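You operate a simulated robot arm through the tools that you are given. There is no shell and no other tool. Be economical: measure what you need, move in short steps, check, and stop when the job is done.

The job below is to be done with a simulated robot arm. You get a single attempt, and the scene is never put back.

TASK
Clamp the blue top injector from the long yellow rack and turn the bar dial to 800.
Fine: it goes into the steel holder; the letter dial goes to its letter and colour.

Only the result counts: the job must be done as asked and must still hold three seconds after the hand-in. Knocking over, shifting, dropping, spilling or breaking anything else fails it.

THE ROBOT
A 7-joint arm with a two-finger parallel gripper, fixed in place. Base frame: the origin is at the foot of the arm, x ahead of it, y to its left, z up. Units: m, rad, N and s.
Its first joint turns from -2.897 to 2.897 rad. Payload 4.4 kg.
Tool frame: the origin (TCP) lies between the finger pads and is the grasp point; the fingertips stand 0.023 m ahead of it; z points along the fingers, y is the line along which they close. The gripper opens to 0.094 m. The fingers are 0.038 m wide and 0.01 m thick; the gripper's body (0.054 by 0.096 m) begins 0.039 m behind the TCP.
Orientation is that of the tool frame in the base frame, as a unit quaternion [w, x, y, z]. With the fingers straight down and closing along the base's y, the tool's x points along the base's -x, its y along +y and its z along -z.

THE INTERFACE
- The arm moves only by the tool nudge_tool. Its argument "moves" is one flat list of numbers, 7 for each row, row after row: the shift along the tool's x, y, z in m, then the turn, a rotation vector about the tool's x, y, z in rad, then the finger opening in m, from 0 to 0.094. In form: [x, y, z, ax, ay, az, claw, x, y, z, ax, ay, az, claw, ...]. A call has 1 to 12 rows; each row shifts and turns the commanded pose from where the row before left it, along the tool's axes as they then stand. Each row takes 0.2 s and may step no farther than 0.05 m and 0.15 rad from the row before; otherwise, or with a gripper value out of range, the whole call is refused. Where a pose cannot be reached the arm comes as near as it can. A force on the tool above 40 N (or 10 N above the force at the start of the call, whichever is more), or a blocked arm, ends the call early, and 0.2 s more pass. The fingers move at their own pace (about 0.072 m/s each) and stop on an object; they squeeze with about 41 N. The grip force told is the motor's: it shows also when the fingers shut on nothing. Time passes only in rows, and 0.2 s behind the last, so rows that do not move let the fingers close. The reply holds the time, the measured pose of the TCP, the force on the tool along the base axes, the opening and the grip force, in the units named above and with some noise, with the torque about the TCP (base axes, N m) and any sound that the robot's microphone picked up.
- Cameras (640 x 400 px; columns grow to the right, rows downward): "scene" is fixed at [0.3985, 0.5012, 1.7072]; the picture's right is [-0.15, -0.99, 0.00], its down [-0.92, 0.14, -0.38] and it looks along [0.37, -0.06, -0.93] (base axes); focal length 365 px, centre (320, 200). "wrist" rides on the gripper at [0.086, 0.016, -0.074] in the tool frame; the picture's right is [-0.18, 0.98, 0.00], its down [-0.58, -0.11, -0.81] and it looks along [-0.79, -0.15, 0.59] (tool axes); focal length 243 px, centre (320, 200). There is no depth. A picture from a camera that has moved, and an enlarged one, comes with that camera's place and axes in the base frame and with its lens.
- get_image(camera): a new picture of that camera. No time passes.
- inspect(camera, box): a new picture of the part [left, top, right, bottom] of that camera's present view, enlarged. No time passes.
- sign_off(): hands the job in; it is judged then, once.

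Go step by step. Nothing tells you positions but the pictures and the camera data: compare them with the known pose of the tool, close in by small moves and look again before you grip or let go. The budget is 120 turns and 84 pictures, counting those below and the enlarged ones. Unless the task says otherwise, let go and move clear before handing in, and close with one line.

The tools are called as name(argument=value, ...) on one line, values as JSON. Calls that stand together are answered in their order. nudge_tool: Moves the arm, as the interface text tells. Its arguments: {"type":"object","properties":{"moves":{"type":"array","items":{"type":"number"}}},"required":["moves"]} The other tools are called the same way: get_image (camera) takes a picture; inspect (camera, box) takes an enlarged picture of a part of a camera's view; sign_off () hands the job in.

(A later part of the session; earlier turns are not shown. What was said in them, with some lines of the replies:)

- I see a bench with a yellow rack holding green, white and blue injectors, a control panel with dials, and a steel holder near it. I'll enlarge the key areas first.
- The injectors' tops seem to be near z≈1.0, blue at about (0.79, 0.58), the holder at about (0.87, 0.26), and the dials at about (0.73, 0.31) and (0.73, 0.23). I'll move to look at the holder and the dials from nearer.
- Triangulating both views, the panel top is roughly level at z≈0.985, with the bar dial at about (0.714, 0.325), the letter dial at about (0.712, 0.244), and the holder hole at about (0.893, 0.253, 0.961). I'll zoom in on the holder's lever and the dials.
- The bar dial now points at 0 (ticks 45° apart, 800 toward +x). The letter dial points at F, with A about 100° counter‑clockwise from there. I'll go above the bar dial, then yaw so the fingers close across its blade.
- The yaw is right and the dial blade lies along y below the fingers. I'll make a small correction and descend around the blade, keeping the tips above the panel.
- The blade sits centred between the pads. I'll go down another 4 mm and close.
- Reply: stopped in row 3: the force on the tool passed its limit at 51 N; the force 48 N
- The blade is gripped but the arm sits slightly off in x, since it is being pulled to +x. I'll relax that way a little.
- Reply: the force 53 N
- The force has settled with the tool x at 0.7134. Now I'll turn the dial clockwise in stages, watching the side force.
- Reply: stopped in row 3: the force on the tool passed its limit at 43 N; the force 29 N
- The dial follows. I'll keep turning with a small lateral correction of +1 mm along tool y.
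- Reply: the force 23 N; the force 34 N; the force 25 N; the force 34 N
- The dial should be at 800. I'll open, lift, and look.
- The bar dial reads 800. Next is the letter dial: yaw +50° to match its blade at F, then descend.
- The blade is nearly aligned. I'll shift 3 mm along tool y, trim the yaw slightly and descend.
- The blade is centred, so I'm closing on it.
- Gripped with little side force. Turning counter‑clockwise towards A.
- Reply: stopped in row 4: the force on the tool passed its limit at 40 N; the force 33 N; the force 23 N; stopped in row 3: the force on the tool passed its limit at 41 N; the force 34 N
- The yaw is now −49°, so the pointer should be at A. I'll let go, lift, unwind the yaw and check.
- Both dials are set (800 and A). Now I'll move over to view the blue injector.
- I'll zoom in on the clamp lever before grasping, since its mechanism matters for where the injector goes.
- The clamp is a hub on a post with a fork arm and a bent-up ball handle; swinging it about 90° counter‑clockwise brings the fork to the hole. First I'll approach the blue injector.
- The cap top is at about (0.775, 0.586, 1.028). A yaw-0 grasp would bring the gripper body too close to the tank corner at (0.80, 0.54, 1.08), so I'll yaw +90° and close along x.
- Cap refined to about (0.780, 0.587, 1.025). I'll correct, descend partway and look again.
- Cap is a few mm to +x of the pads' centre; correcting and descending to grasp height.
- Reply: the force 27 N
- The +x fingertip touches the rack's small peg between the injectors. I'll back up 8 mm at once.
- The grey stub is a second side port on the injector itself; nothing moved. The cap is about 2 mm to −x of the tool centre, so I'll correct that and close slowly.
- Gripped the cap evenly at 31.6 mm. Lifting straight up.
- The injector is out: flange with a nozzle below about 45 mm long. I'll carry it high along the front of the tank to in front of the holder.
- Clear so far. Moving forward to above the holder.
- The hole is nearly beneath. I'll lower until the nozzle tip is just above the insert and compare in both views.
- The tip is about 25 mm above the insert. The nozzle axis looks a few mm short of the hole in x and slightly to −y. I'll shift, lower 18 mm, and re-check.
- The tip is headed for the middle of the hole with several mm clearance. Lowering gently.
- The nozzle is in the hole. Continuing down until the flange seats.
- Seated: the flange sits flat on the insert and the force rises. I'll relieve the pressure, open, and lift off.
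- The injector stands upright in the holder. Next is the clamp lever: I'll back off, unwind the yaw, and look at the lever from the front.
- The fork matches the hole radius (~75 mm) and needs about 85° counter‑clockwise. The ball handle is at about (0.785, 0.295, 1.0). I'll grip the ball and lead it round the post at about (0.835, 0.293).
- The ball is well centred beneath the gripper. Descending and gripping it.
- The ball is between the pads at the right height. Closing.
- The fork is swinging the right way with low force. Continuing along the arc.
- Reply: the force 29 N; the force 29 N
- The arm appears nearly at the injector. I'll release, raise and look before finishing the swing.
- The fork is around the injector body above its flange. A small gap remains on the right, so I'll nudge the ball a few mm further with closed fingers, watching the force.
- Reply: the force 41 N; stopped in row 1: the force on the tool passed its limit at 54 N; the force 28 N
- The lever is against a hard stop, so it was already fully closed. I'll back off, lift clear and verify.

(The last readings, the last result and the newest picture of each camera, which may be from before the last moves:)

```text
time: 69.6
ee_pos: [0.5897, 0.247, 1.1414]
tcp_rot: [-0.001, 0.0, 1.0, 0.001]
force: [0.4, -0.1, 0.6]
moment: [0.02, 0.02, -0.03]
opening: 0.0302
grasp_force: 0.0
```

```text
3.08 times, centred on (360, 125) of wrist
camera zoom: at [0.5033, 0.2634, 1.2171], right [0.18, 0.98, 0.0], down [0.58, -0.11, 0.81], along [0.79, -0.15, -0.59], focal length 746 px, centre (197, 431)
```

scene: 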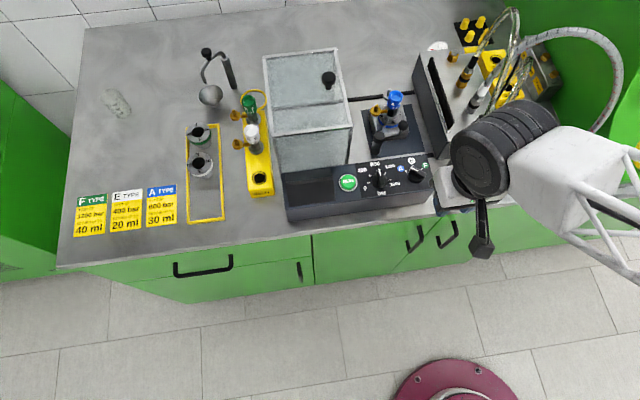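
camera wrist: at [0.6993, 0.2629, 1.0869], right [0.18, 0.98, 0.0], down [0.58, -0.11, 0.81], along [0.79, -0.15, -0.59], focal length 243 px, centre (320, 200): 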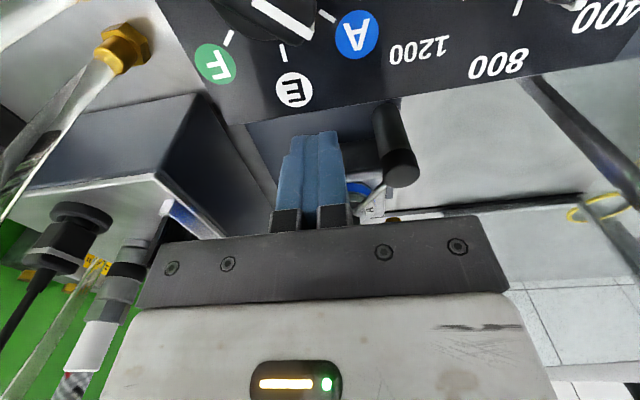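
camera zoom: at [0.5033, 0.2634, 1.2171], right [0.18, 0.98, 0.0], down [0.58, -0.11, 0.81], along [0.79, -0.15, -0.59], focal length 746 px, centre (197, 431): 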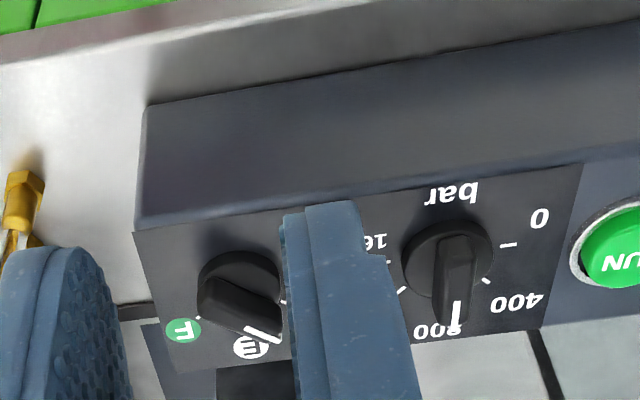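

The injector is upright with the fork closed over its flange, and everything else is in place. One last close check of both dials.

inspect(camera="scene", box=[355, 155, 435, 200])

```text
8.00 times, centred on (395, 178) of scene
camera zoom: at [0.3985, 0.5012, 1.7072], right [-0.15, -0.99, 0.0], down [-0.92, 0.14, -0.38], along [0.37, -0.06, -0.93], focal length 2919 px, centre (-280, 380)
```

zoom: 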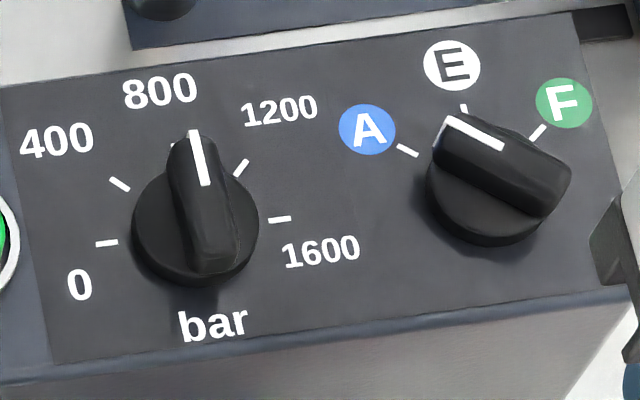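

The blue injector is seated and clamped in the steel holder, with the bar dial at 800 and the letter dial at A. The arm is clear, so I'm handing in.

sign_off()

```text
The job is handed in.
```

The blue-top injector is seated in the steel holder with the clamp fork swung closed over its flange to the stop. The bar dial is at 800, the letter dial is at blue A, and I handed the job in with the arm clear.
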